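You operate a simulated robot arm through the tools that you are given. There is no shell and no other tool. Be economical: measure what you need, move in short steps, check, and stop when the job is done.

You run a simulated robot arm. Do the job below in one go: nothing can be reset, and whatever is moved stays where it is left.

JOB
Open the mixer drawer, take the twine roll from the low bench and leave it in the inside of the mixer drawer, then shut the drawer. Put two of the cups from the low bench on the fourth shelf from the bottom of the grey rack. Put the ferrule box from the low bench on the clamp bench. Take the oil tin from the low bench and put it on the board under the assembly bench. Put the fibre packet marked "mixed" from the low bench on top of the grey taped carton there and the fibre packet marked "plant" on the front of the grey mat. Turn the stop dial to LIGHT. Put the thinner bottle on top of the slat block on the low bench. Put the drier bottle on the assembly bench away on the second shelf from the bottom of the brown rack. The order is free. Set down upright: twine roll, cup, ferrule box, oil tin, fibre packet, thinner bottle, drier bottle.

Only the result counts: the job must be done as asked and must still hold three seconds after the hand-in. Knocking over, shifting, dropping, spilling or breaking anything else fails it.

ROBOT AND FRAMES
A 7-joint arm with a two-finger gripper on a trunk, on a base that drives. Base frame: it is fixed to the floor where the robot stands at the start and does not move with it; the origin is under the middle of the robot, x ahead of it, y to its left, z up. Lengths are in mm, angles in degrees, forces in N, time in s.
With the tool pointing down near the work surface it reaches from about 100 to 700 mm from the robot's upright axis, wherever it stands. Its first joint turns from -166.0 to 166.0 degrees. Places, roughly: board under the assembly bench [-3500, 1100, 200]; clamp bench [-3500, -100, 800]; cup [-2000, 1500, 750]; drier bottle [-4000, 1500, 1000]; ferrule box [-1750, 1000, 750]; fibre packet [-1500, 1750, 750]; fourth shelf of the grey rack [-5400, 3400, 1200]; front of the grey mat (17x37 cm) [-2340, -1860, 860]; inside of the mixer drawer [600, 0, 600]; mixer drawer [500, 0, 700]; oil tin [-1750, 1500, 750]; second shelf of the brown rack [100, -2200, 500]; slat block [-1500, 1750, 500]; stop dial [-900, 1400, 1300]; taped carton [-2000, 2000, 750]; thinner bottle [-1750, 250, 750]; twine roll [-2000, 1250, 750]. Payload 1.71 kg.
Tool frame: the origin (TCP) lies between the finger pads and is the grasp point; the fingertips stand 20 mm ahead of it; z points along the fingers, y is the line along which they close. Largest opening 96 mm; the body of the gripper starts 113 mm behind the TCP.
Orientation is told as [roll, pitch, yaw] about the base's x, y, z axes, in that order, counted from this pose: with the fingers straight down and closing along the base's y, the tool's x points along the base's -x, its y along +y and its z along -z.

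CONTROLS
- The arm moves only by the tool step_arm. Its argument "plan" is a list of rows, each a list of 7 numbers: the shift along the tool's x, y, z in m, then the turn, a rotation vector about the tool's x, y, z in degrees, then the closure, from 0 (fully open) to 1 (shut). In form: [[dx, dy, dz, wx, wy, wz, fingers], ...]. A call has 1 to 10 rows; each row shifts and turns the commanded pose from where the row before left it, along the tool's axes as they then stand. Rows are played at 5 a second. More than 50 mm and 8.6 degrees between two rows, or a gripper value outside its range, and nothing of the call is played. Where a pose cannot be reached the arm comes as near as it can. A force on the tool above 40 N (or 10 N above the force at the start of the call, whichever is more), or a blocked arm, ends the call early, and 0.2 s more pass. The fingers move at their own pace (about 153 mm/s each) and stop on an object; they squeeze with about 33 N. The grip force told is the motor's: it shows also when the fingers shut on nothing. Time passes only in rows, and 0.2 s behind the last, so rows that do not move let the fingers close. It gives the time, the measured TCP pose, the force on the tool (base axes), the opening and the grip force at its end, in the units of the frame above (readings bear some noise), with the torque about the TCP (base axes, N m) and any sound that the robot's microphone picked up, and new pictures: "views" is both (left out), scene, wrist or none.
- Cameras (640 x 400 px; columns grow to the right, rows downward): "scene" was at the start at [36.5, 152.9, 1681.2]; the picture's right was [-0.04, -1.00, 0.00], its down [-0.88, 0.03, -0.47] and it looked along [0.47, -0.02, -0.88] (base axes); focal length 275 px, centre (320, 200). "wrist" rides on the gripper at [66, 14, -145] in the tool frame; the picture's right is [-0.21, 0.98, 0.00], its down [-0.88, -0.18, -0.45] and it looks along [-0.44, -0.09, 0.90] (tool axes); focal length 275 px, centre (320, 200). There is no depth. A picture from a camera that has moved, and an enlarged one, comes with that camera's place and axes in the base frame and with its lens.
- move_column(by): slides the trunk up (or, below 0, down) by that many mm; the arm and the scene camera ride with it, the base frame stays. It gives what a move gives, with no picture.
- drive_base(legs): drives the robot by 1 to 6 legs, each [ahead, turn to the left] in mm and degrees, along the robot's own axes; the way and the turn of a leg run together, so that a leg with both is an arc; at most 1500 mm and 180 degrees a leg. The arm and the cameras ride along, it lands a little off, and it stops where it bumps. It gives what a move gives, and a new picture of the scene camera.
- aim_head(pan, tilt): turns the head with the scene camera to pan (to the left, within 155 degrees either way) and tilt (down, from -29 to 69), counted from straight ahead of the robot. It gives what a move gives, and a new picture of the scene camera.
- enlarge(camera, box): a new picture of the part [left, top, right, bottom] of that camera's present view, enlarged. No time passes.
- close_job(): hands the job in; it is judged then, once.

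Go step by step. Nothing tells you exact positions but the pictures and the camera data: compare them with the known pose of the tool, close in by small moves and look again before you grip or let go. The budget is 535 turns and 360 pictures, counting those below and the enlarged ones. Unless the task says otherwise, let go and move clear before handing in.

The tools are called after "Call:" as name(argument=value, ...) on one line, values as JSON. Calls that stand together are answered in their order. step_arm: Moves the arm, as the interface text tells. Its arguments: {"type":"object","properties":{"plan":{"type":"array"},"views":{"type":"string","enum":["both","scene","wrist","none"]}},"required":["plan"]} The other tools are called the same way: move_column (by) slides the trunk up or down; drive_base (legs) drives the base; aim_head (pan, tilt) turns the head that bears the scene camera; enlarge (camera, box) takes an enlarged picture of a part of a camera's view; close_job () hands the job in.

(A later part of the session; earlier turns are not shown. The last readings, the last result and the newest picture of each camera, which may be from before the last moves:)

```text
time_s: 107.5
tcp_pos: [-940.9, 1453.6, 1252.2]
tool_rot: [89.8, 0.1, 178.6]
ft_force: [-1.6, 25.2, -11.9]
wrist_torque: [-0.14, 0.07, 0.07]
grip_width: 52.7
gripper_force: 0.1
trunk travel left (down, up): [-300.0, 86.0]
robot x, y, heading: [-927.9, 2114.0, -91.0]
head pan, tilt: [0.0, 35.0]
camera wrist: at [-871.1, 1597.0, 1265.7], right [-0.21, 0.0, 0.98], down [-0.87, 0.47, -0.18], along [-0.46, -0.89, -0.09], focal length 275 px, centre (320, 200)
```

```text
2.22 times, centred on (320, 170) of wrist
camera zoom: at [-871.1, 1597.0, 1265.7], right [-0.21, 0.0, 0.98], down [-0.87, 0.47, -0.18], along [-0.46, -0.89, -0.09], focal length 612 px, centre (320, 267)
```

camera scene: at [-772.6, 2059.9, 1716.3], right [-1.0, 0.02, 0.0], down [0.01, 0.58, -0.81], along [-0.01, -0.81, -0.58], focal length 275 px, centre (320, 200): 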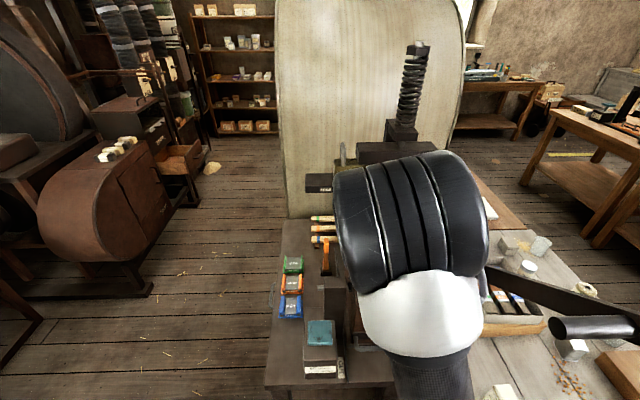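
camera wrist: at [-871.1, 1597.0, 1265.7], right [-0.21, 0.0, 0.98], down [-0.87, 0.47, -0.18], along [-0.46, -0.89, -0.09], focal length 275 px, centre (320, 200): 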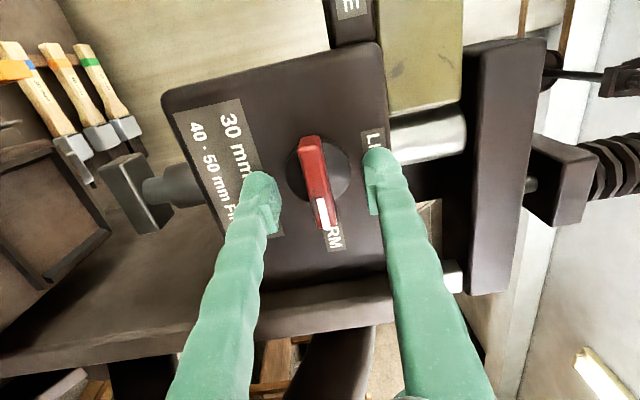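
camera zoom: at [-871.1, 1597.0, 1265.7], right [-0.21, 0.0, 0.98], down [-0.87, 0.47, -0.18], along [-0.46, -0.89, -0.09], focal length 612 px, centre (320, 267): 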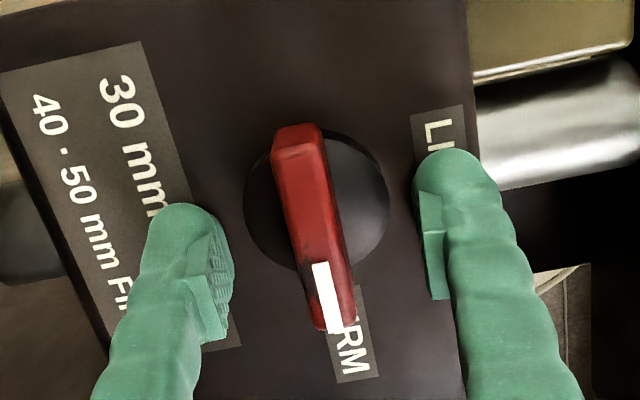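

The fingertips touched the panel, so the knob is between the fingers. I'll back off 4 mm and close.

Call:
step_arm(plan=[[0.002, 0, -0.005, 0, 0, 0, 0.45], [0, 0, 0, 0, 0, 0, 0.7], [0, 0, 0, 0, 0, 0, 1], [0, 0, 0, 0, 0, 0, 1], [0, 0, 0, 0, 0, 0, 1]], views="wrist")

```text
time_s: 108.7
tcp_pos: [-939.7, 1454.6, 1252.1]
tool_rot: [90.0, 0.2, 178.6]
ft_force: [-7.2, 13.2, -9.1]
wrist_torque: [0.19, -0.01, -0.2]
grip_width: 39.1
gripper_force: 34.6
trunk travel left (down, up): [-300.0, 86.0]
robot x, y, heading: [-928.3, 2112.7, -91.4]
head pan, tilt: [0.0, 35.0]
camera wrist: at [-870.1, 1597.9, 1265.8], right [-0.21, 0.01, 0.98], down [-0.87, 0.47, -0.19], along [-0.46, -0.89, -0.09], focal length 275 px, centre (320, 200)
```

wrist: 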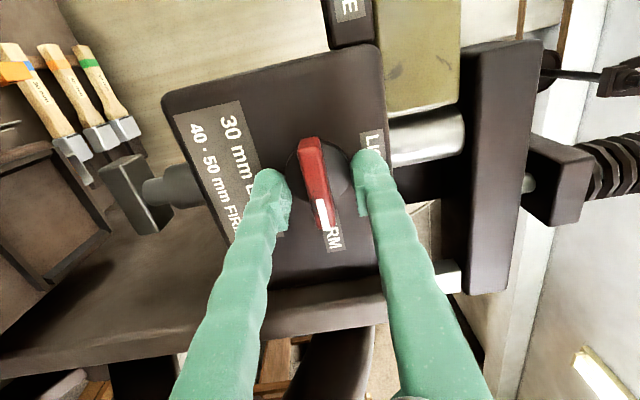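

It gripped the round base disc because I'm too deep. I'll open, back 11 mm and re-close on the bar.

Call:
step_arm(plan=[[0, 0, 0, 0, 0, 0, 0.45], [0, 0, -0.011, 0, 0, 0, 0.45], [0, 0, 0, 0, 0, 0, 0.7], [0, 0, 0, 0, 0, 0, 1], [0, 0, 0, 0, 0, 0, 1], [0, 0, 0, 0, 0, 0, 1]], views="wrist")

```text
time_s: 110.1
tcp_pos: [-935.8, 1466.3, 1251.7]
tool_rot: [90.0, 0.1, 178.8]
ft_force: [2.4, 3.9, -3.2]
wrist_torque: [0.04, 0.03, 0.22]
grip_width: 10.9
gripper_force: 35.4
trunk travel left (down, up): [-300.0, 86.0]
robot x, y, heading: [-929.9, 2115.5, -90.9]
head pan, tilt: [0.0, 35.0]
camera wrist: at [-867.0, 1608.8, 1265.8], right [-0.21, 0.0, 0.98], down [-0.87, 0.46, -0.19], along [-0.45, -0.89, -0.09], focal length 275 px, centre (320, 200)
```

wrist: 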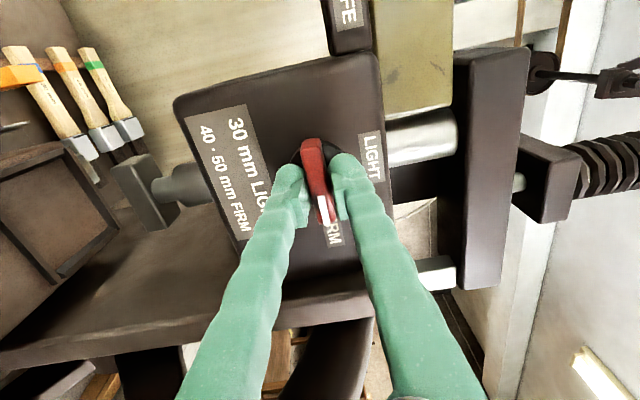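

The bar is held. I'll turn counter-clockwise.

Call:
step_arm(plan=[[0, 0, 0, 0, 0, -8, 1], [0, 0, 0, 0, 0, -8, 1], [0, 0, 0, 0, 0, -8, 1], [0, 0, 0, 0, 0, -8, 1], [0, 0, 0, 0, 0, -8, 1]], views="wrist")

```text
time_s: 111.3
tcp_pos: [-935.4, 1464.8, 1253.6]
tool_rot: [90.3, -40.1, 178.5]
ft_force: [7.1, 3.6, 8.2]
wrist_torque: [-0.49, -0.04, -0.21]
grip_width: 10.9
gripper_force: 35.1
trunk travel left (down, up): [-300.0, 86.0]
robot x, y, heading: [-930.9, 2115.1, -91.2]
head pan, tilt: [0.0, 35.0]
camera wrist: at [-873.0, 1608.8, 1221.2], right [0.47, -0.01, 0.88], down [-0.78, 0.46, 0.42], along [-0.41, -0.89, 0.21], focal length 275 px, centre (320, 200)
```

wrist: 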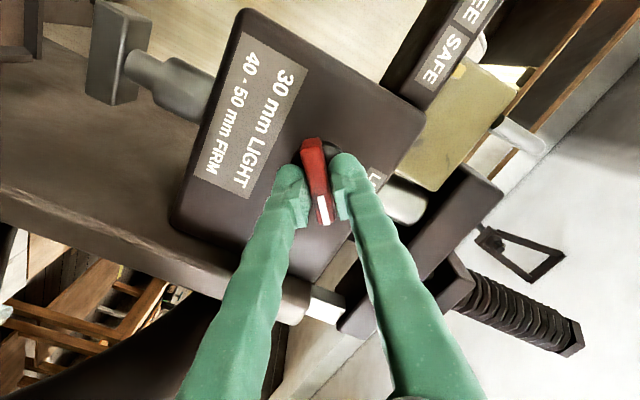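

The knob turns with the hand. I'll continue another 50° or so.

Call:
step_arm(plan=[[0, 0, 0, 0, 0, -8.4, 1], [0, 0, 0, 0, 0, -8.4, 1], [0, 0, 0, 0, 0, -8.4, 1], [0, 0, 0, 0, 0, -8.4, 1], [0, 0, 0, 0, 0, -8.4, 1], [0, 0, 0, 0, 0, -8, 1]], views="wrist")

```text
time_s: 112.7
tcp_pos: [-933.0, 1465.7, 1255.1]
tool_rot: [-165.2, -89.6, 74.0]
ft_force: [15.4, 0.6, 23.3]
wrist_torque: [-0.38, -0.13, 0.31]
grip_width: 11.2
gripper_force: 35.0
trunk travel left (down, up): [-300.0, 86.0]
robot x, y, heading: [-931.1, 2112.0, -91.0]
head pan, tilt: [0.0, 35.0]
camera wrist: at [-916.7, 1609.6, 1187.6], right [0.98, -0.02, 0.2], down [-0.17, 0.45, 0.87], along [-0.11, -0.89, 0.44], focal length 275 px, centre (320, 200)
```

wrist: 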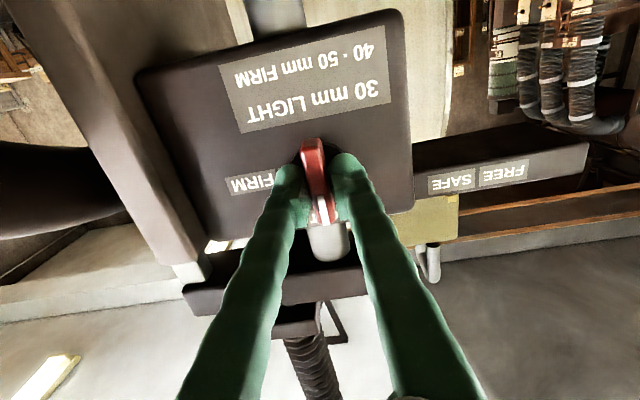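

The pointer is turned about 90° onto LIGHT. I'll release, retreat and verify.

Call:
step_arm(plan=[[0, 0, 0, 0, 0, 0, 0.6], [0, 0, 0, 0, 0, 0, 0.4], [0, 0, -0.03, 0, 0, 0, 0.3], [0, 0, -0.03, 0, 0, 0, 0.2], [0, 0, -0.03, 0, 0, 0, 0]], views="wrist")

Call:
enlarge(camera="wrist", box=[200, 80, 440, 260])

```text
time_s: 113.9
tcp_pos: [-934.0, 1540.7, 1258.1]
tool_rot: [171.0, -89.1, 97.7]
ft_force: [0.0, 0.4, 0.6]
wrist_torque: [-0.01, -0.02, 0.02]
grip_width: 95.9
gripper_force: 0.0
out of reach, approached as far as the arm can: row 5
trunk travel left (down, up): [-300.0, 86.0]
robot x, y, heading: [-931.4, 2114.2, -90.9]
head pan, tilt: [0.0, 35.0]
camera wrist: at [-915.9, 1684.5, 1190.1], right [0.98, -0.02, 0.21], down [-0.18, 0.46, 0.87], along [-0.11, -0.89, 0.45], focal length 275 px, centre (320, 200)
```

wrist: 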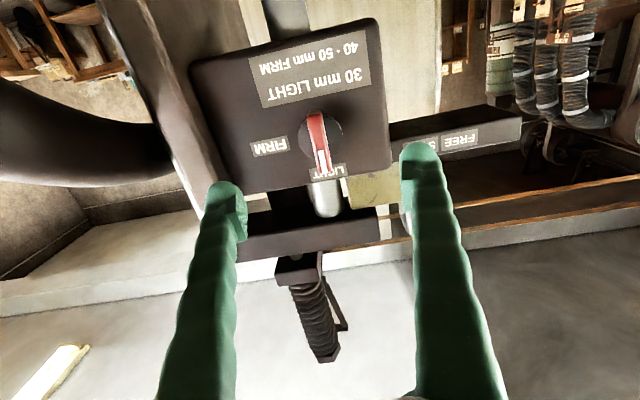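

```text
2.22 times, centred on (320, 170) of wrist
camera zoom: at [-915.9, 1684.5, 1190.1], right [0.98, -0.02, 0.21], down [-0.18, 0.46, 0.87], along [-0.11, -0.89, 0.45], focal length 612 px, centre (320, 267)
```

zoom: 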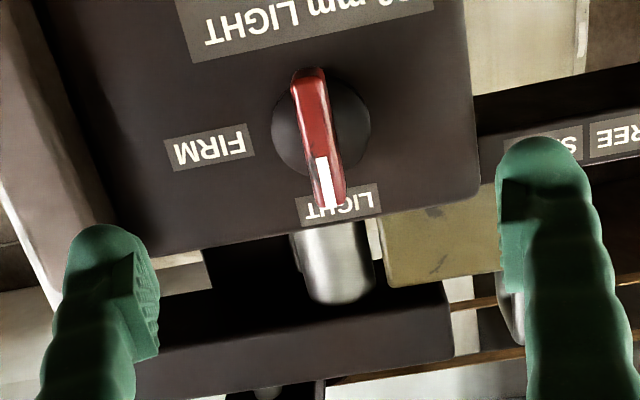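

The dial reads LIGHT. I'll back away and return the tool to pointing down.

Call:
drive_base(legs=[[-330, 0]])

Call:
step_arm(plan=[[0, 0, 0, 0, 8.5, 0, 0], [0, 0, 0, 0, 8.5, 0, 0], [0, 0, 0, 0, 8.5, 0, 0], [0, 0, 0, 0, 8.5, 0, 0], [0, 0, 0, 0, 8.5, 0, 0], [0, 0, 0, 0, 8.5, 0, 0], [0, 0, 0, 0, 8.5, 0, 0], [0, 0, 0, 0, 8.5, 0, 0], [0, 0, 0, 0, 8.5, 0, 0], [0, 0, 0, 0, 8.5, 0, 0]], views="none")

```text
time_s: 116.2
tcp_pos: [-928.4, 1863.7, 1254.0]
tool_rot: [161.8, -89.5, 107.0]
ft_force: [-0.6, -0.1, 0.2]
wrist_torque: [0.02, 0.01, -0.02]
grip_width: 95.7
gripper_force: 0.0
trunk travel left (down, up): [-300.0, 86.0]
robot x, y, heading: [-920.2, 2442.2, -91.1]
head pan, tilt: [0.0, 35.0]
camera scene: at [-766.5, 2380.2, 1715.9], right [-1.0, 0.02, 0.0], down [0.01, 0.59, -0.81], along [-0.02, -0.81, -0.59], focal length 275 px, centre (320, 200)
```

scene: 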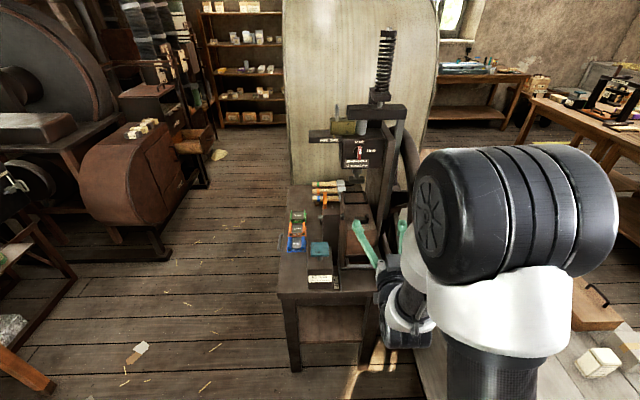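

```text
time_s: 118.4
tcp_pos: [-927.2, 1881.7, 1264.4]
tool_rot: [0.2, -6.2, -91.3]
ft_force: [0.6, -0.8, 0.3]
wrist_torque: [0.05, 0.03, 0.04]
grip_width: 96.1
gripper_force: 0.0
out of reach, approached as far as the arm can: row 1
trunk travel left (down, up): [-300.0, 86.0]
robot x, y, heading: [-924.5, 2439.3, -91.1]
head pan, tilt: [0.0, 35.0]
```

Next is the low bench from its north side. I'll reposition to face it.

Call:
drive_base(legs=[[0, -89], [630, 0], [0, 90]])

Call:
aim_head(pan=0, tilt=55)

```text
time_s: 131.2
tcp_pos: [-1572.0, 1890.8, 1265.1]
tool_rot: [0.1, -6.4, -92.6]
ft_force: [0.1, 0.3, -0.5]
wrist_torque: [0.01, 0.01, -0.01]
grip_width: 96.1
gripper_force: 0.1
trunk travel left (down, up): [-300.0, 86.0]
robot x, y, heading: [-1562.5, 2451.5, -92.1]
head pan, tilt: [0.0, 35.0]
camera scene: at [-1406.1, 2387.5, 1716.1], right [-1.0, 0.04, 0.0], down [0.02, 0.59, -0.81], along [-0.03, -0.81, -0.59], focal length 275 px, centre (320, 200)
```

scene: 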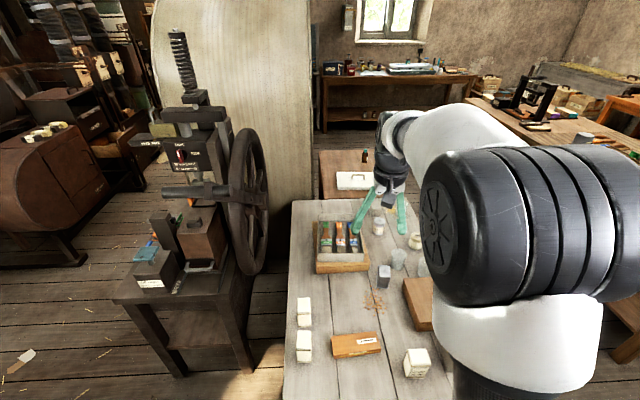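

```text
time_s: 132.0
tcp_pos: [-1572.2, 1910.3, 1274.0]
tool_rot: [0.2, -7.2, -92.6]
ft_force: [0.0, -0.4, -0.1]
wrist_torque: [0.0, -0.01, 0.01]
grip_width: 96.1
gripper_force: 0.0
trunk travel left (down, up): [-300.0, 86.0]
robot x, y, heading: [-1559.2, 2449.4, -92.3]
head pan, tilt: [0.0, 55.0]
camera scene: at [-1405.5, 2404.2, 1688.2], right [-1.0, 0.04, 0.0], down [0.03, 0.83, -0.56], along [-0.02, -0.56, -0.83], focal length 275 px, centre (320, 200)
```

scene: 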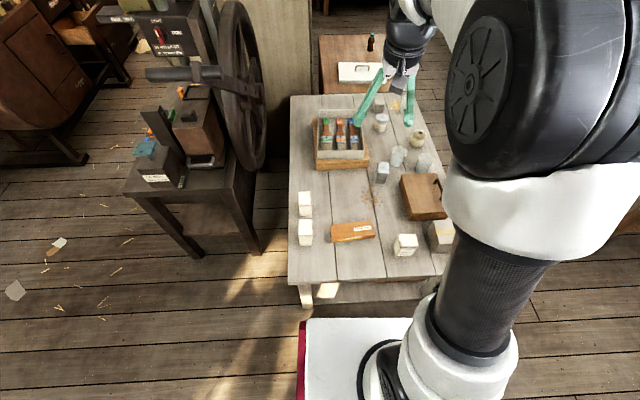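

Call:
enlarge(camera="scene", box=[280, 180, 440, 280])

Call:
enlarge(camera="scene", box=[300, 80, 460, 200])

```text
4.00 times, centred on (360, 230) of scene
camera zoom: at [-1405.5, 2404.2, 1688.2], right [-1.0, 0.04, 0.0], down [0.03, 0.83, -0.56], along [-0.02, -0.56, -0.83], focal length 1098 px, centre (160, 80)
```

zoom: 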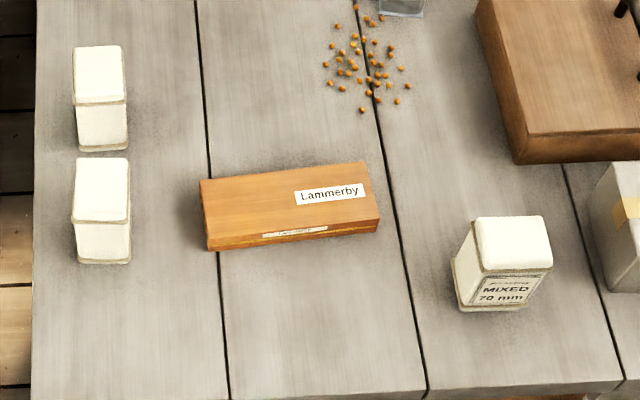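

```text
3.33 times, centred on (380, 140) of scene
camera zoom: at [-1405.5, 2404.2, 1688.2], right [-1.0, 0.04, 0.0], down [0.03, 0.83, -0.56], along [-0.02, -0.56, -0.83], focal length 915 px, centre (120, 400)
```

zoom: 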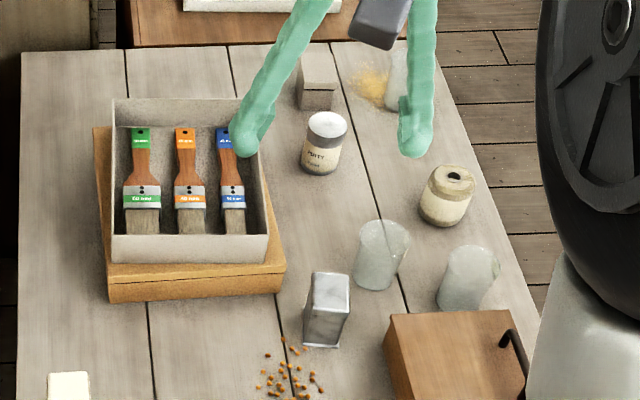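

The MIXED packet is near the carton, the "Lammerby" wooden block is the slat block, and the metal tin is the oil tin. I'll straighten the tool, lower the trunk and move over the MIXED packet.

Call:
step_arm(plan=[[0, 0, 0, 0, 7.2, 0, 0], [0, -0.045, 0.03, 0, 0, 0, 0], [0, -0.045, 0.03, 0, 0, 0, 0], [0, -0.045, 0.03, 0, 0, 0, 0], [0, -0.045, 0.04, 0, 0, 0, 0], [0, 0, 0.045, 0, 0, 0, 0], [0, 0, 0.045, 0, 0, 0, 0], [0, 0, 0, 0, 0, 0, 0]], views="none")

Call:
move_column(by=-150)

Call:
step_arm(plan=[[0, 0, 0, 0, 0, 0, 0]], views="wrist")

```text
refused: row 2 steps farther than a row can; nothing moved
```

```text
time_s: 133.7
tcp_pos: [-1572.0, 1910.2, 1124.8]
tool_rot: [0.2, -7.3, -92.6]
ft_force: [-0.2, 0.4, 0.6]
wrist_torque: [0.0, -0.03, -0.03]
grip_width: 95.8
gripper_force: 0.0
trunk travel left (down, up): [-150.0, 236.0]
robot x, y, heading: [-1560.9, 2451.8, -92.1]
head pan, tilt: [0.0, 55.0]
```

```text
time_s: 134.1
tcp_pos: [-1571.6, 1909.6, 1124.9]
tool_rot: [0.2, -7.3, -92.6]
ft_force: [0.1, -1.5, 0.2]
wrist_torque: [-0.01, 0.0, 0.01]
grip_width: 96.0
gripper_force: 0.0
trunk travel left (down, up): [-150.0, 236.0]
robot x, y, heading: [-1563.7, 2450.6, -92.4]
head pan, tilt: [0.0, 55.0]
camera wrist: at [-1553.9, 1992.3, 1260.1], right [0.97, -0.25, 0.03], down [-0.22, -0.8, 0.55], along [-0.11, -0.54, -0.83], focal length 275 px, centre (320, 200)
```

wrist: 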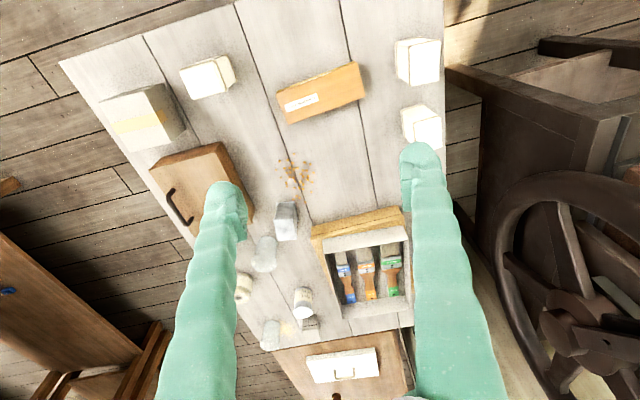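

Call:
step_arm(plan=[[0, 0, 0, 0, 7.3, 0, 0], [0.008, -0.04, 0.02, 0, 0, 0, 0], [0.008, -0.04, 0.02, 0, 0, 0, 0], [0.008, -0.04, 0.02, 0, 0, 0, 0], [0.008, -0.04, 0.02, 0, 0, 0, 0], [0.007, -0.039, 0.02, 0, 0, 2.6, 0], [0, 0, 0.045, 0, 0, 0, 0], [0, 0, 0.045, 0, 0, 0, 0], [0, 0, 0, 0, 0, 0, 0]], views="wrist")

```text
time_s: 136.1
tcp_pos: [-1767.9, 1956.1, 931.9]
tool_rot: [0.2, 0.0, -95.2]
ft_force: [0.0, -0.5, -0.3]
wrist_torque: [-0.03, 0.03, -0.03]
grip_width: 96.0
gripper_force: 0.0
trunk travel left (down, up): [-150.0, 236.0]
robot x, y, heading: [-1564.7, 2452.1, -92.0]
head pan, tilt: [0.0, 55.0]
camera wrist: at [-1748.8, 2019.9, 1077.1], right [0.96, -0.29, 0.0], down [-0.26, -0.86, 0.44], along [-0.13, -0.42, -0.9], focal length 275 px, centre (320, 200)
```

wrist: 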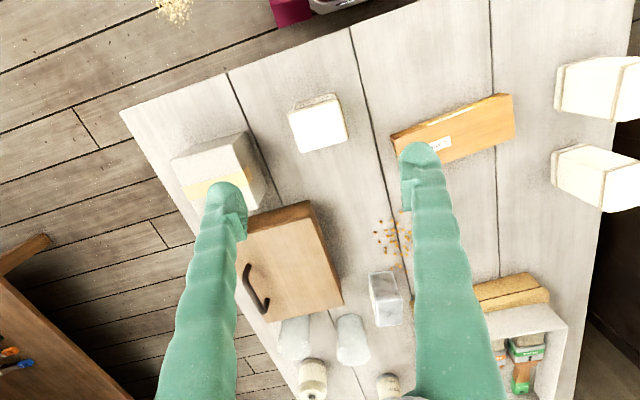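

I'll align the yaw to the packet, centre over it and descend partway.

Call:
step_arm(plan=[[0.0, -0.005, 0, 0, 0, -7, 0], [0, 0, 0.045, 0, 0, 0, 0], [0, 0, 0.045, 0, 0, 0, 0], [0, 0, 0.045, 0, 0, 0, 0], [0, 0, 0.025, 0, 0, 0, 0], [0, 0, 0, 0, 0, 0, 0]], views="wrist")

```text
time_s: 137.5
tcp_pos: [-1771.4, 1959.2, 774.8]
tool_rot: [0.2, 0.0, -88.2]
ft_force: [0.3, -0.3, -0.5]
wrist_torque: [0.0, 0.03, 0.03]
grip_width: 96.0
gripper_force: 0.1
trunk travel left (down, up): [-150.0, 236.0]
robot x, y, heading: [-1561.7, 2452.9, -92.0]
head pan, tilt: [0.0, 55.0]
camera wrist: at [-1760.3, 2024.8, 919.8], right [0.98, -0.17, 0.0], down [-0.16, -0.88, 0.44], along [-0.08, -0.44, -0.9], focal length 275 px, centre (320, 200)
```

wrist: 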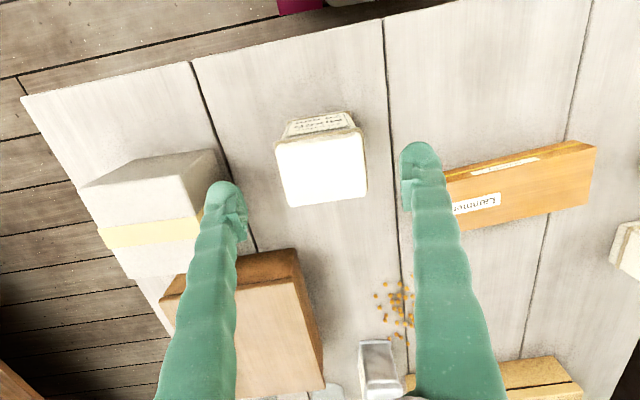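

Call:
step_arm(plan=[[-0.013, -0.002, 0.0, 0, 0, 0, 0], [0, 0, 0.04, 0, 0, 0, 0], [0, 0, 0.035, 0, 0, 0, 0], [0, 0, 0, 0, 0, 0, 0]], views="wrist")

```text
time_s: 138.5
tcp_pos: [-1774.2, 1945.3, 699.4]
tool_rot: [0.2, 0.0, -88.1]
ft_force: [-0.6, -0.3, 0.1]
wrist_torque: [0.01, 0.01, -0.01]
grip_width: 95.9
gripper_force: 0.0
trunk travel left (down, up): [-150.0, 236.0]
robot x, y, heading: [-1559.9, 2449.1, -92.2]
head pan, tilt: [0.0, 55.0]
camera wrist: at [-1763.0, 2011.5, 843.9], right [0.98, -0.17, 0.0], down [-0.16, -0.88, 0.44], along [-0.07, -0.44, -0.9], focal length 275 px, centre (320, 200)
```

wrist: 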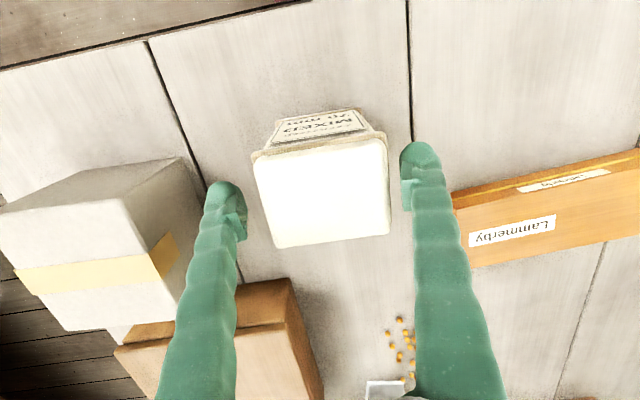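

The packet top is at z≈722 and about 66 mm wide, with the fingers already straddling it. I'll lower 25 mm more and grip.

Call:
step_arm(plan=[[0.003, 0, 0.025, 0, 0, 0, 0], [0, 0, 0, 0, 0, 0, 0.3], [0, 0, 0, 0, 0, 0, 1], [0, 0, 0, 0, 0, 0, 1], [0, 0, 0, 0, 0, 0, 1]], views="wrist")

```text
time_s: 139.7
tcp_pos: [-1774.2, 1948.2, 673.5]
tool_rot: [0.1, 0.0, -88.1]
ft_force: [1.1, -0.9, 3.1]
wrist_torque: [0.04, 0.01, 0.0]
grip_width: 80.8
gripper_force: 33.2
trunk travel left (down, up): [-150.0, 236.0]
robot x, y, heading: [-1559.9, 2450.5, -92.0]
head pan, tilt: [0.0, 55.0]
camera wrist: at [-1762.5, 2014.1, 819.1], right [0.98, -0.17, 0.0], down [-0.16, -0.88, 0.44], along [-0.07, -0.44, -0.9], focal length 275 px, centre (320, 200)
```

wrist: 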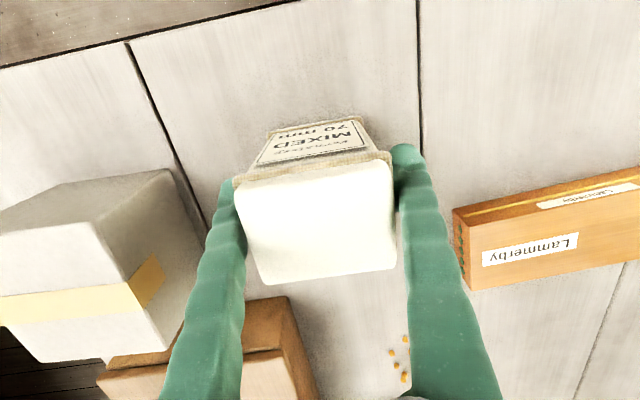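

The packet is gripped, 81 mm wide. I'll lift it and carry it over the carton, centred at about (-1928, 1905).

Call:
step_arm(plan=[[0, 0, -0.04, 0, 0, 0, 1], [0, 0, -0.045, 0, 0, 0, 1], [0, 0, -0.045, 0, 0, 0, 1], [0, 0, -0.045, 0, 0, 0, 1], [-0.01, -0.038, 0, 0, 0, 0, 1], [-0.01, -0.038, 0, 0, 0, 0, 1], [-0.01, -0.038, 0, 0, 0, 0, 1], [-0.01, -0.038, 0, 0, 0, 0, 1], [0, 0, 0, 0, 0, 0, 1]], views="both")

```text
time_s: 141.7
tcp_pos: [-1925.7, 1902.4, 848.4]
tool_rot: [0.2, 0.1, -88.2]
ft_force: [-0.4, 0.1, -2.2]
wrist_torque: [0.02, 0.0, -0.01]
grip_width: 80.2
gripper_force: 33.1
trunk travel left (down, up): [-150.0, 236.0]
robot x, y, heading: [-1565.1, 2449.8, -92.4]
head pan, tilt: [0.0, 55.0]
camera scene: at [-1405.7, 2406.5, 1539.0], right [-1.0, 0.04, 0.0], down [0.03, 0.83, -0.56], along [-0.02, -0.56, -0.83], focal length 275 px, centre (320, 200)
camera wrist: at [-1914.2, 1967.8, 993.5], right [0.98, -0.17, 0.0], down [-0.16, -0.88, 0.44], along [-0.07, -0.44, -0.9], focal length 275 px, centre (320, 200)
```

scene: 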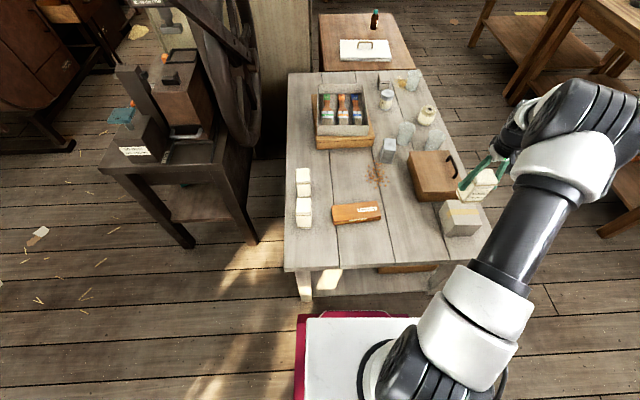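
wrist: 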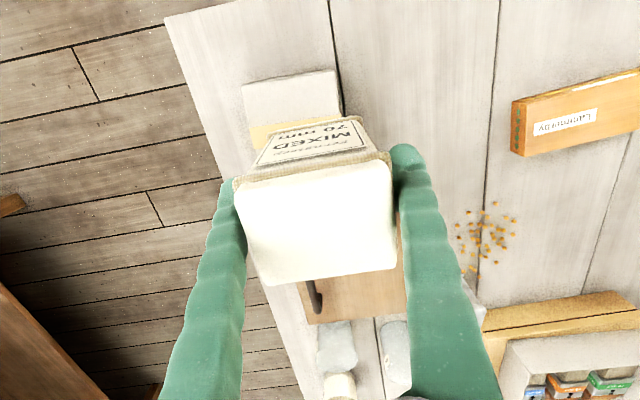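

The carton appears centred near x -1936, y 1905. I'll shift 10 mm and lower toward it.

Call:
step_arm(plan=[[0.003, -0.01, 0, 0, 0, 0, 1], [0, 0, 0.03, 0, 0, 0, 1], [0, 0, 0.03, 0, 0, 0, 1], [0, 0, 0.01, 0, 0, 0, 1], [0, 0, 0, 0, 0, 0, 1]], views="scene")

Call:
enlarge(camera="scene", box=[400, 130, 540, 250])

```text
time_s: 142.9
tcp_pos: [-1936.1, 1905.3, 778.6]
tool_rot: [0.2, 0.0, -88.0]
ft_force: [-0.1, 0.3, -2.4]
wrist_torque: [0.02, 0.0, 0.03]
grip_width: 80.3
gripper_force: 33.1
trunk travel left (down, up): [-150.0, 236.0]
robot x, y, heading: [-1561.7, 2453.2, -92.3]
head pan, tilt: [0.0, 55.0]
camera scene: at [-1405.5, 2406.3, 1539.0], right [-1.0, 0.04, 0.0], down [0.03, 0.83, -0.56], along [-0.02, -0.56, -0.83], focal length 275 px, centre (320, 200)
```

scene: 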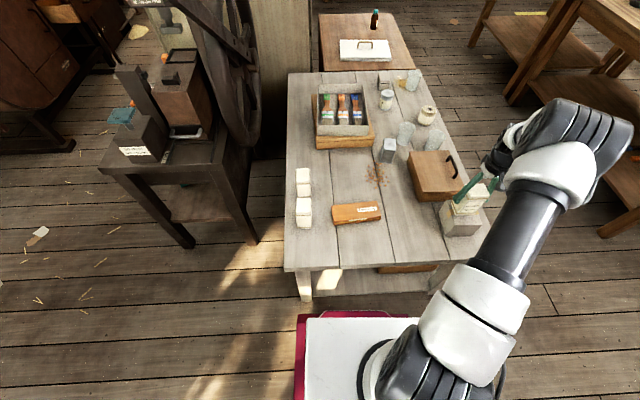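

```text
3.33 times, centred on (470, 190) of scene
camera zoom: at [-1405.5, 2406.3, 1539.0], right [-1.0, 0.04, 0.0], down [0.03, 0.83, -0.56], along [-0.02, -0.56, -0.83], focal length 915 px, centre (-180, 233)
```

zoom: 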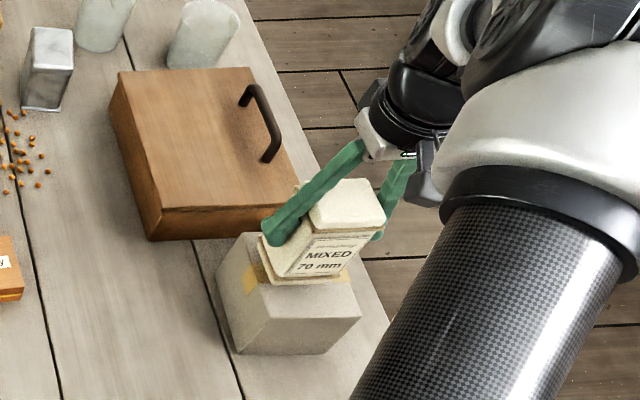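

It's well placed. I'll lower in small steps until contact.

Call:
step_arm(plan=[[0, 0, 0.006, 0, 0, 0, 1], [0, 0, 0.006, 0, 0, 0, 1], [0, 0, 0, 0, 0, 0, 1]], views="none")

```text
time_s: 143.7
tcp_pos: [-1935.9, 1905.8, 768.1]
tool_rot: [0.2, 0.1, -88.1]
ft_force: [-1.1, 0.0, -1.4]
wrist_torque: [0.01, -0.01, 0.0]
grip_width: 80.2
gripper_force: 33.4
trunk travel left (down, up): [-150.0, 236.0]
robot x, y, heading: [-1562.0, 2447.9, -92.5]
head pan, tilt: [0.0, 55.0]
```

Call:
step_arm(plan=[[0, 0, 0.005, 0, 0, 0, 1], [0, 0, 0, 0, 0, 0, 1]], views="none")

Call:
step_arm(plan=[[0, 0, 0.005, 0, 0, 0, 1], [0, 0, 0, 0, 0, 0, 1]], views="none")

Call:
step_arm(plan=[[0, 0, 0.004, 0, 0, 0, 1], [0, 0, 0, 0, 0, 0, 1]], views="none")

```text
time_s: 144.3
tcp_pos: [-1935.2, 1905.1, 764.7]
tool_rot: [-0.1, -0.1, -88.2]
ft_force: [1.0, 1.0, 16.0]
wrist_torque: [0.23, 0.28, -0.11]
grip_width: 80.3
gripper_force: 33.4
trunk travel left (down, up): [-150.0, 236.0]
robot x, y, heading: [-1563.2, 2450.5, -92.2]
head pan, tilt: [0.0, 55.0]
```

```text
time_s: 144.8
tcp_pos: [-1936.0, 1915.8, 769.9]
tool_rot: [-0.2, -1.2, -88.2]
ft_force: [0.8, -0.3, -1.3]
wrist_torque: [-0.03, 0.01, 0.02]
grip_width: 80.4
gripper_force: 33.1
trunk travel left (down, up): [-150.0, 236.0]
robot x, y, heading: [-1560.2, 2452.5, -92.1]
head pan, tilt: [0.0, 55.0]
stopped in row 2: the force on the tool passed its limit at 44 N (the readings are from after the stop); the commanded pose is now the measured one
```

```text
time_s: 145.3
tcp_pos: [-1936.3, 1915.7, 766.5]
tool_rot: [-0.1, -1.1, -88.2]
ft_force: [-0.4, -0.5, -1.6]
wrist_torque: [0.0, -0.02, 0.04]
grip_width: 79.9
gripper_force: 32.9
trunk travel left (down, up): [-150.0, 236.0]
robot x, y, heading: [-1563.7, 2448.2, -92.3]
head pan, tilt: [0.0, 55.0]
```

Contact was at z≈764.7, and the arm recoiled 10 mm. I'll re-centre and lower by a hair.

Call:
step_arm(plan=[[-0.01, 0, 0, 0, 1.1, 0, 1], [0, 0, 0.0015, 0, 0, 0, 1], [0, 0, 0, 0, 0, 0, 1]], views="wrist")

```text
time_s: 146.2
tcp_pos: [-1935.7, 1905.1, 764.7]
tool_rot: [-0.1, 0.0, -88.2]
ft_force: [0.1, 0.6, -1.3]
wrist_torque: [0.02, 0.01, 0.02]
grip_width: 80.3
gripper_force: 33.5
trunk travel left (down, up): [-150.0, 236.0]
robot x, y, heading: [-1561.6, 2450.9, -92.4]
head pan, tilt: [0.0, 55.0]
camera wrist: at [-1923.5, 1970.3, 909.5], right [0.98, -0.17, 0.0], down [-0.16, -0.88, 0.45], along [-0.08, -0.44, -0.9], focal length 275 px, centre (320, 200)
```

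wrist: 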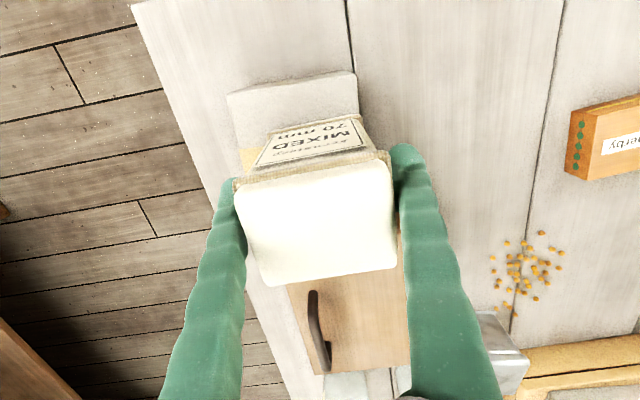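

Call:
step_arm(plan=[[0, 0, 0.001, 0, 0, 0, 1], [0, 0, 0, 0, 0, 0, 1]], views="none")

```text
time_s: 146.8
tcp_pos: [-1936.6, 1904.0, 764.5]
tool_rot: [-0.1, -0.1, -88.2]
ft_force: [0.4, 2.1, 4.8]
wrist_torque: [-0.05, 0.09, -0.02]
grip_width: 80.4
gripper_force: 32.9
trunk travel left (down, up): [-150.0, 236.0]
robot x, y, heading: [-1562.9, 2451.2, -92.4]
head pan, tilt: [0.0, 55.0]
```

It's in light contact. I'll open and rise.

Call:
step_arm(plan=[[0, 0, 0, 0, 0, 0, 0], [0, 0, 0, 0, 0, 0, 0], [0, 0, -0.02, 0, 0, 0, 0], [0, 0, -0.045, 0, 0, 0, 0], [0, 0, -0.045, 0, 0, 0, 0], [0, 0, -0.045, 0, 0, 0, 0]], views="wrist")

Call:
enlarge(camera="scene", box=[400, 130, 540, 250])

```text
time_s: 148.2
tcp_pos: [-1935.2, 1904.8, 919.5]
tool_rot: [-0.1, 0.0, -88.2]
ft_force: [0.1, -0.4, 0.2]
wrist_torque: [-0.03, 0.02, 0.0]
grip_width: 96.3
gripper_force: 0.0
trunk travel left (down, up): [-150.0, 236.0]
robot x, y, heading: [-1558.8, 2450.2, -92.4]
head pan, tilt: [0.0, 55.0]
camera wrist: at [-1923.0, 1971.4, 1064.3], right [0.98, -0.18, 0.0], down [-0.16, -0.88, 0.45], along [-0.08, -0.44, -0.9], focal length 275 px, centre (320, 200)
```

wrist: 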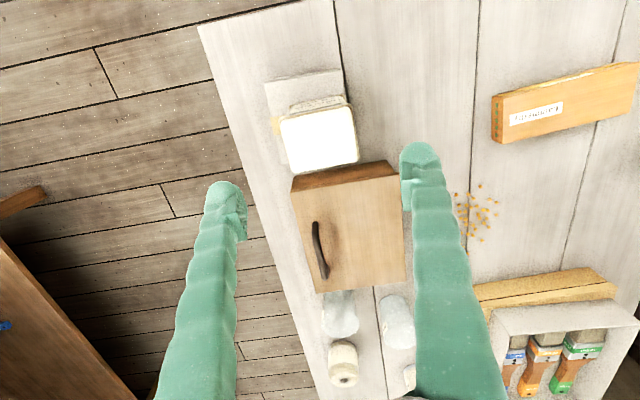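

```text
3.33 times, centred on (470, 190) of scene
camera zoom: at [-1405.2, 2407.0, 1539.0], right [-1.0, 0.04, 0.0], down [0.03, 0.83, -0.56], along [-0.02, -0.56, -0.83], focal length 915 px, centre (-180, 233)
```

zoom: 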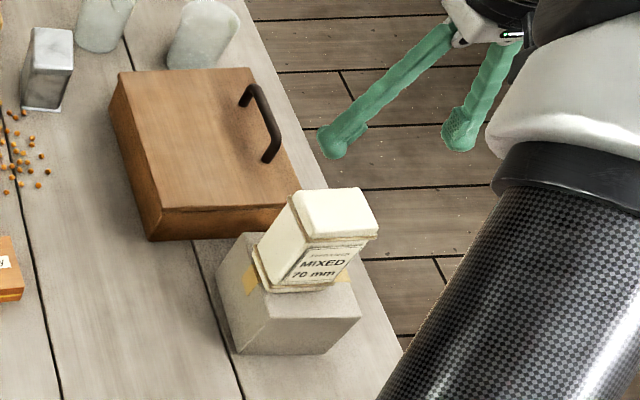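

MIXED is standing upright on the carton. I'll recentre the arm and drive around into the aisle west of the low bench.

Call:
step_arm(plan=[[0.01, 0.045, 0, 0, 0, 0, 0], [0.01, 0.045, 0, 0, 0, 0, 0], [0.01, 0.045, 0, 0, 0, 0, 0], [0.01, 0.045, 0, 0, 0, 0, 0], [0.01, 0.045, 0, 0, 0, 0, 0], [0.01, 0.045, 0, 0, 0, 0, 0], [0.0, 0.045, 0, 0, 0, 0, 0], [0.0, 0.045, 0, 0, 0, 0, 0]], views="none")

Call:
drive_base(legs=[[0, -88], [880, 0], [0, 90], [700, 0]])

Call:
aim_head(pan=70, tilt=40)

```text
time_s: 149.9
tcp_pos: [-1574.3, 1978.6, 921.2]
tool_rot: [-0.2, 0.0, -88.3]
ft_force: [-0.2, -0.7, 0.5]
wrist_torque: [0.02, -0.01, 0.03]
grip_width: 95.9
gripper_force: 0.1
trunk travel left (down, up): [-150.0, 236.0]
robot x, y, heading: [-1559.9, 2449.8, -92.6]
head pan, tilt: [0.0, 55.0]
```

```text
time_s: 167.6
tcp_pos: [-2432.3, 1275.4, 919.4]
tool_rot: [-0.1, -0.1, -85.5]
ft_force: [0.2, -0.1, 0.6]
wrist_torque: [0.05, -0.03, 0.0]
grip_width: 96.0
gripper_force: 0.0
trunk travel left (down, up): [-150.0, 236.0]
robot x, y, heading: [-2441.7, 1752.9, -89.4]
head pan, tilt: [0.0, 55.0]
camera scene: at [-2280.7, 1710.9, 1538.9], right [-1.0, -0.01, 0.0], down [-0.01, 0.83, -0.56], along [0.01, -0.56, -0.83], focal length 275 px, centre (320, 200)
```

scene: 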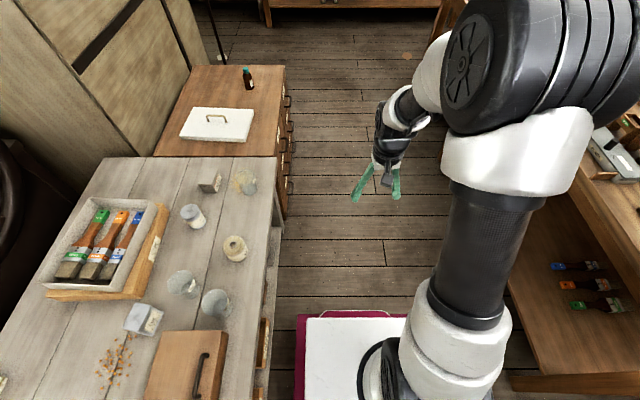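

```text
time_s: 169.0
tcp_pos: [-2432.3, 1290.8, 927.8]
tool_rot: [-0.2, -0.9, -85.5]
ft_force: [-0.6, 0.2, -0.6]
wrist_torque: [0.02, 0.02, 0.01]
grip_width: 96.0
gripper_force: 0.0
trunk travel left (down, up): [-150.0, 236.0]
robot x, y, heading: [-2438.5, 1747.7, -89.4]
head pan, tilt: [70.0, 40.0]
camera scene: at [-2201.2, 1754.8, 1560.3], right [-0.33, -0.94, -0.02], down [-0.61, 0.23, -0.76], along [0.72, -0.25, -0.65], focal length 275 px, centre (320, 200)
```

scene: 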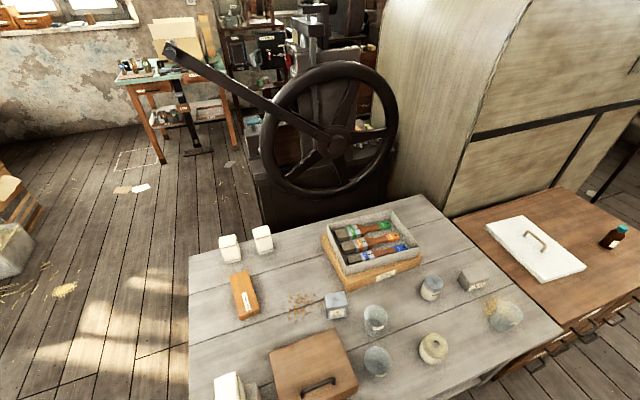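

Call:
enlarge(camera="scene", box=[205, 210, 355, 330])

Call:
enlarge(camera="scene", box=[300, 250, 540, 390])

```text
3.33 times, centred on (280, 270) of scene
camera zoom: at [-2201.2, 1754.8, 1560.3], right [-0.33, -0.94, -0.02], down [-0.61, 0.23, -0.76], along [0.72, -0.25, -0.65], focal length 915 px, centre (453, -33)
```

zoom: 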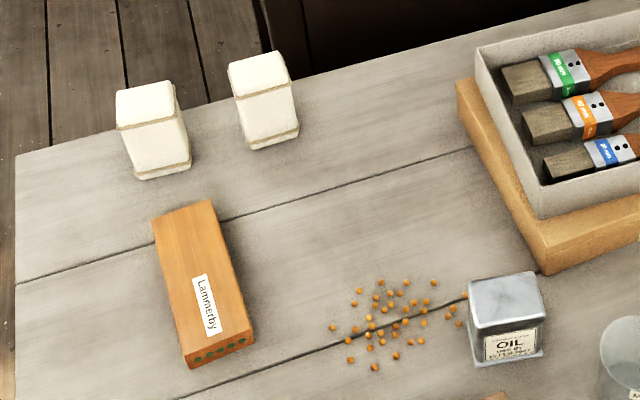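

```text
2.67 times, centred on (420, 320) of scene
camera zoom: at [-2201.2, 1754.8, 1560.3], right [-0.33, -0.94, -0.02], down [-0.61, 0.23, -0.76], along [0.72, -0.25, -0.65], focal length 732 px, centre (53, -120)
```

zoom: 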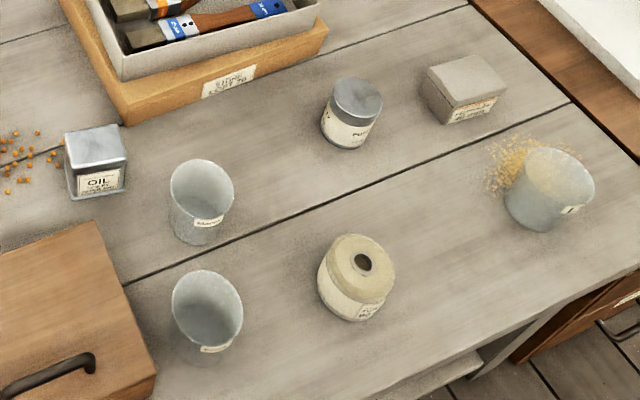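

OIL is confirmed as the metal tin. I'll check the wood-block labels and the glass and pot labels.

Call:
enlarge(camera="scene", box=[350, 255, 450, 315])

Call:
enlarge(camera="scene", box=[225, 265, 275, 325])

Call:
enlarge(camera="scene", box=[440, 260, 540, 340])

```text
6.40 times, centred on (400, 285) of scene
camera zoom: at [-2201.2, 1754.8, 1560.3], right [-0.33, -0.94, -0.02], down [-0.61, 0.23, -0.76], along [0.72, -0.25, -0.65], focal length 1757 px, centre (-192, -344)
```

zoom: 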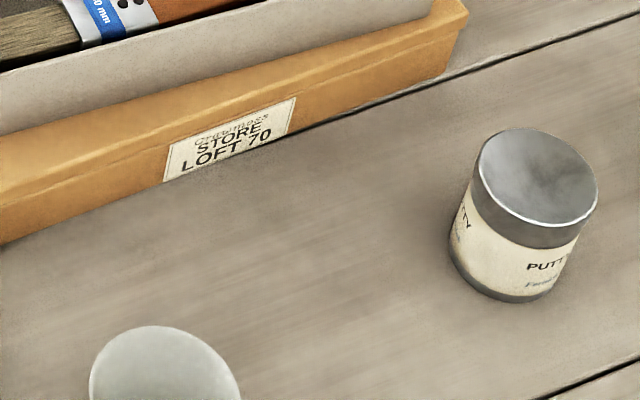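

```text
6.67 times, centred on (250, 295) of scene
camera zoom: at [-2201.2, 1754.8, 1560.3], right [-0.33, -0.94, -0.02], down [-0.61, 0.23, -0.76], along [0.72, -0.25, -0.65], focal length 1831 px, centre (787, -433)
```

zoom: 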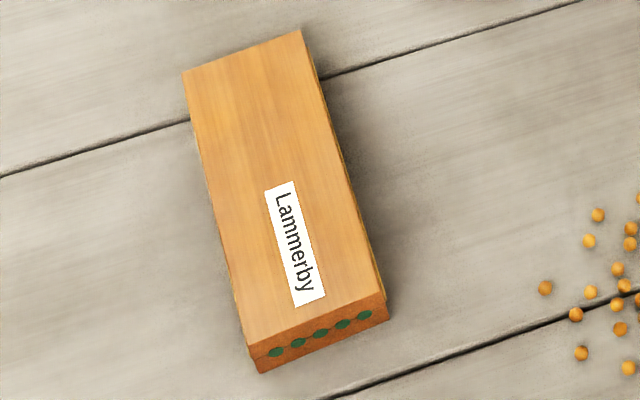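

```text
5.00 times, centred on (490, 300) of scene
camera zoom: at [-2201.2, 1754.8, 1560.3], right [-0.33, -0.94, -0.02], down [-0.61, 0.23, -0.76], along [0.72, -0.25, -0.65], focal length 1373 px, centre (-530, -300)
```

zoom: 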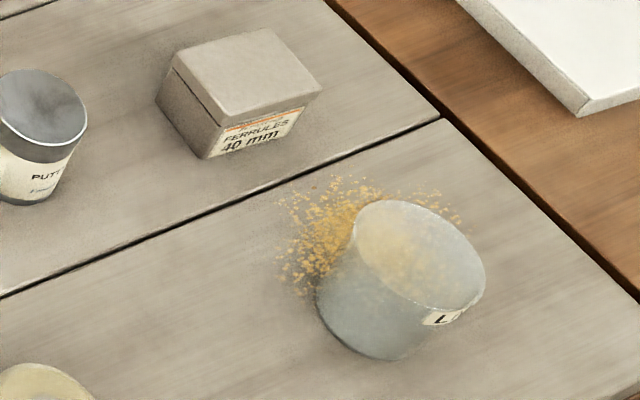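

The ferrule box, twine pot, empty cups and OIL tin are all located, and the third cup holds powder so I'll leave it. I'll edge along the aisle to reach the oil tin.

Call:
drive_base(legs=[[0, 8], [220, 0], [0, -8]])

Call:
aim_head(pan=60, tilt=50)

```text
time_s: 172.1
tcp_pos: [-2399.0, 1077.9, 927.9]
tool_rot: [-0.2, -0.9, -85.2]
ft_force: [0.1, 0.4, -0.6]
wrist_torque: [-0.03, -0.04, -0.01]
grip_width: 96.1
gripper_force: 0.0
trunk travel left (down, up): [-150.0, 236.0]
robot x, y, heading: [-2405.9, 1534.4, -89.4]
head pan, tilt: [70.0, 40.0]
camera scene: at [-2169.2, 1542.9, 1560.4], right [-0.33, -0.94, -0.02], down [-0.61, 0.23, -0.76], along [0.72, -0.24, -0.65], focal length 275 px, centre (320, 200)
```

scene: 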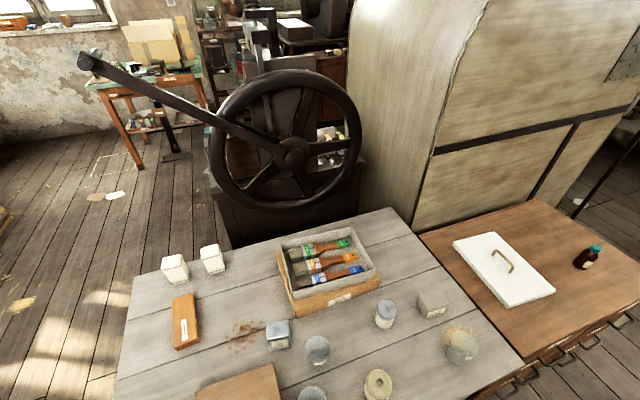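

```text
time_s: 172.8
tcp_pos: [-2400.0, 1090.7, 934.7]
tool_rot: [-0.2, -1.8, -85.3]
ft_force: [-0.9, -0.5, -0.3]
wrist_torque: [0.02, -0.01, -0.02]
grip_width: 96.1
gripper_force: 0.0
trunk travel left (down, up): [-150.0, 236.0]
robot x, y, heading: [-2405.7, 1536.6, -89.5]
head pan, tilt: [60.0, 50.0]
camera scene: at [-2181.9, 1532.8, 1546.1], right [-0.49, -0.87, -0.01], down [-0.67, 0.39, -0.64], along [0.56, -0.3, -0.77], focal length 275 px, centre (320, 200)
```

scene: 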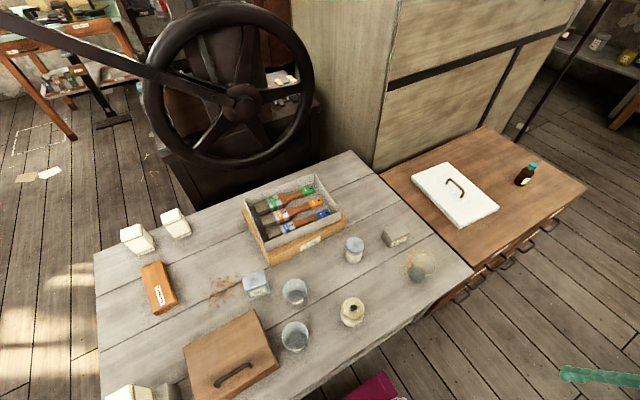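

I'll swing the arm to the left over the bench along an arc.

Call:
step_arm(plan=[[-0.004, 0.039, 0, 0, 1.8, -5, 0], [-0.004, 0.04, 0, 0, 0, -5, 0], [-0.004, 0.041, 0, 0, 0, -5, 0], [-0.004, 0.041, 0, 0, 0, -5, 0], [-0.004, 0.042, 0, 0, 0, -5, 0], [-0.004, 0.042, 0, 0, 0, -5, 0], [-0.004, 0.043, 0, 0, 0, -5, 0], [-0.004, 0.043, 0, 0, 0, -5, 0], [-0.004, 0.044, 0, 0, 0, -5, 0], [-0.004, 0.044, 0, 0, 0, -5, 0]], views="none")

Call:
step_arm(plan=[[-0.008, 0.044, 0, 0, 0, -5, 0], [-0.008, 0.044, 0, 0, 0, -5, 0], [-0.008, 0.045, 0, 0, 0, -5, 0], [-0.008, 0.045, 0, 0, 0, -5, 0], [-0.008, 0.045, 0, 0, 0, -5, 0], [-0.008, 0.045, 0, 0, 0, -5, 0], [-0.008, 0.045, 0, 0, 0, -5, 0], [-0.02, 0, 0, 0, 0, 0, 0], [-0.03, 0, 0, 0, 0, 0, 0], [0, 0, 0, 0, 0, 0, 0]], views="wrist")

```text
time_s: 175.0
tcp_pos: [-2020.1, 1247.1, 932.1]
tool_rot: [-0.2, 0.2, -35.2]
ft_force: [0.6, 0.0, -0.2]
wrist_torque: [0.01, 0.01, -0.02]
grip_width: 96.0
gripper_force: 0.1
trunk travel left (down, up): [-150.0, 236.0]
robot x, y, heading: [-2406.6, 1535.9, -89.4]
head pan, tilt: [60.0, 50.0]
```

```text
time_s: 177.2
tcp_pos: [-1814.6, 1513.9, 931.8]
tool_rot: [0.0, 0.3, -0.3]
ft_force: [0.0, 0.1, -0.3]
wrist_torque: [0.02, -0.02, 0.01]
grip_width: 95.9
gripper_force: 0.0
trunk travel left (down, up): [-150.0, 236.0]
robot x, y, heading: [-2408.6, 1532.0, -89.5]
head pan, tilt: [60.0, 50.0]
camera wrist: at [-1878.3, 1528.8, 1077.5], right [0.21, 0.98, 0.0], down [0.88, -0.19, 0.44], along [0.43, -0.09, -0.9], focal length 275 px, centre (320, 200)
```

wrist: 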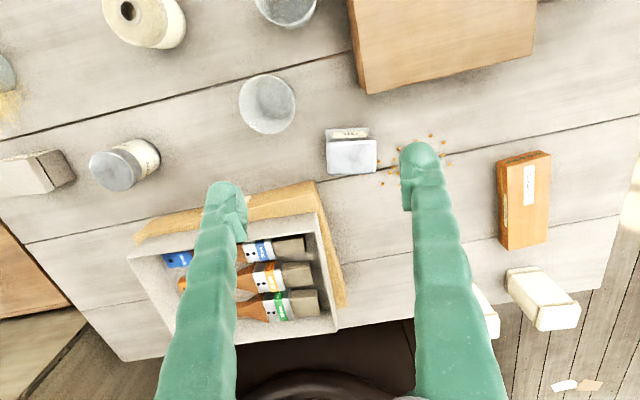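

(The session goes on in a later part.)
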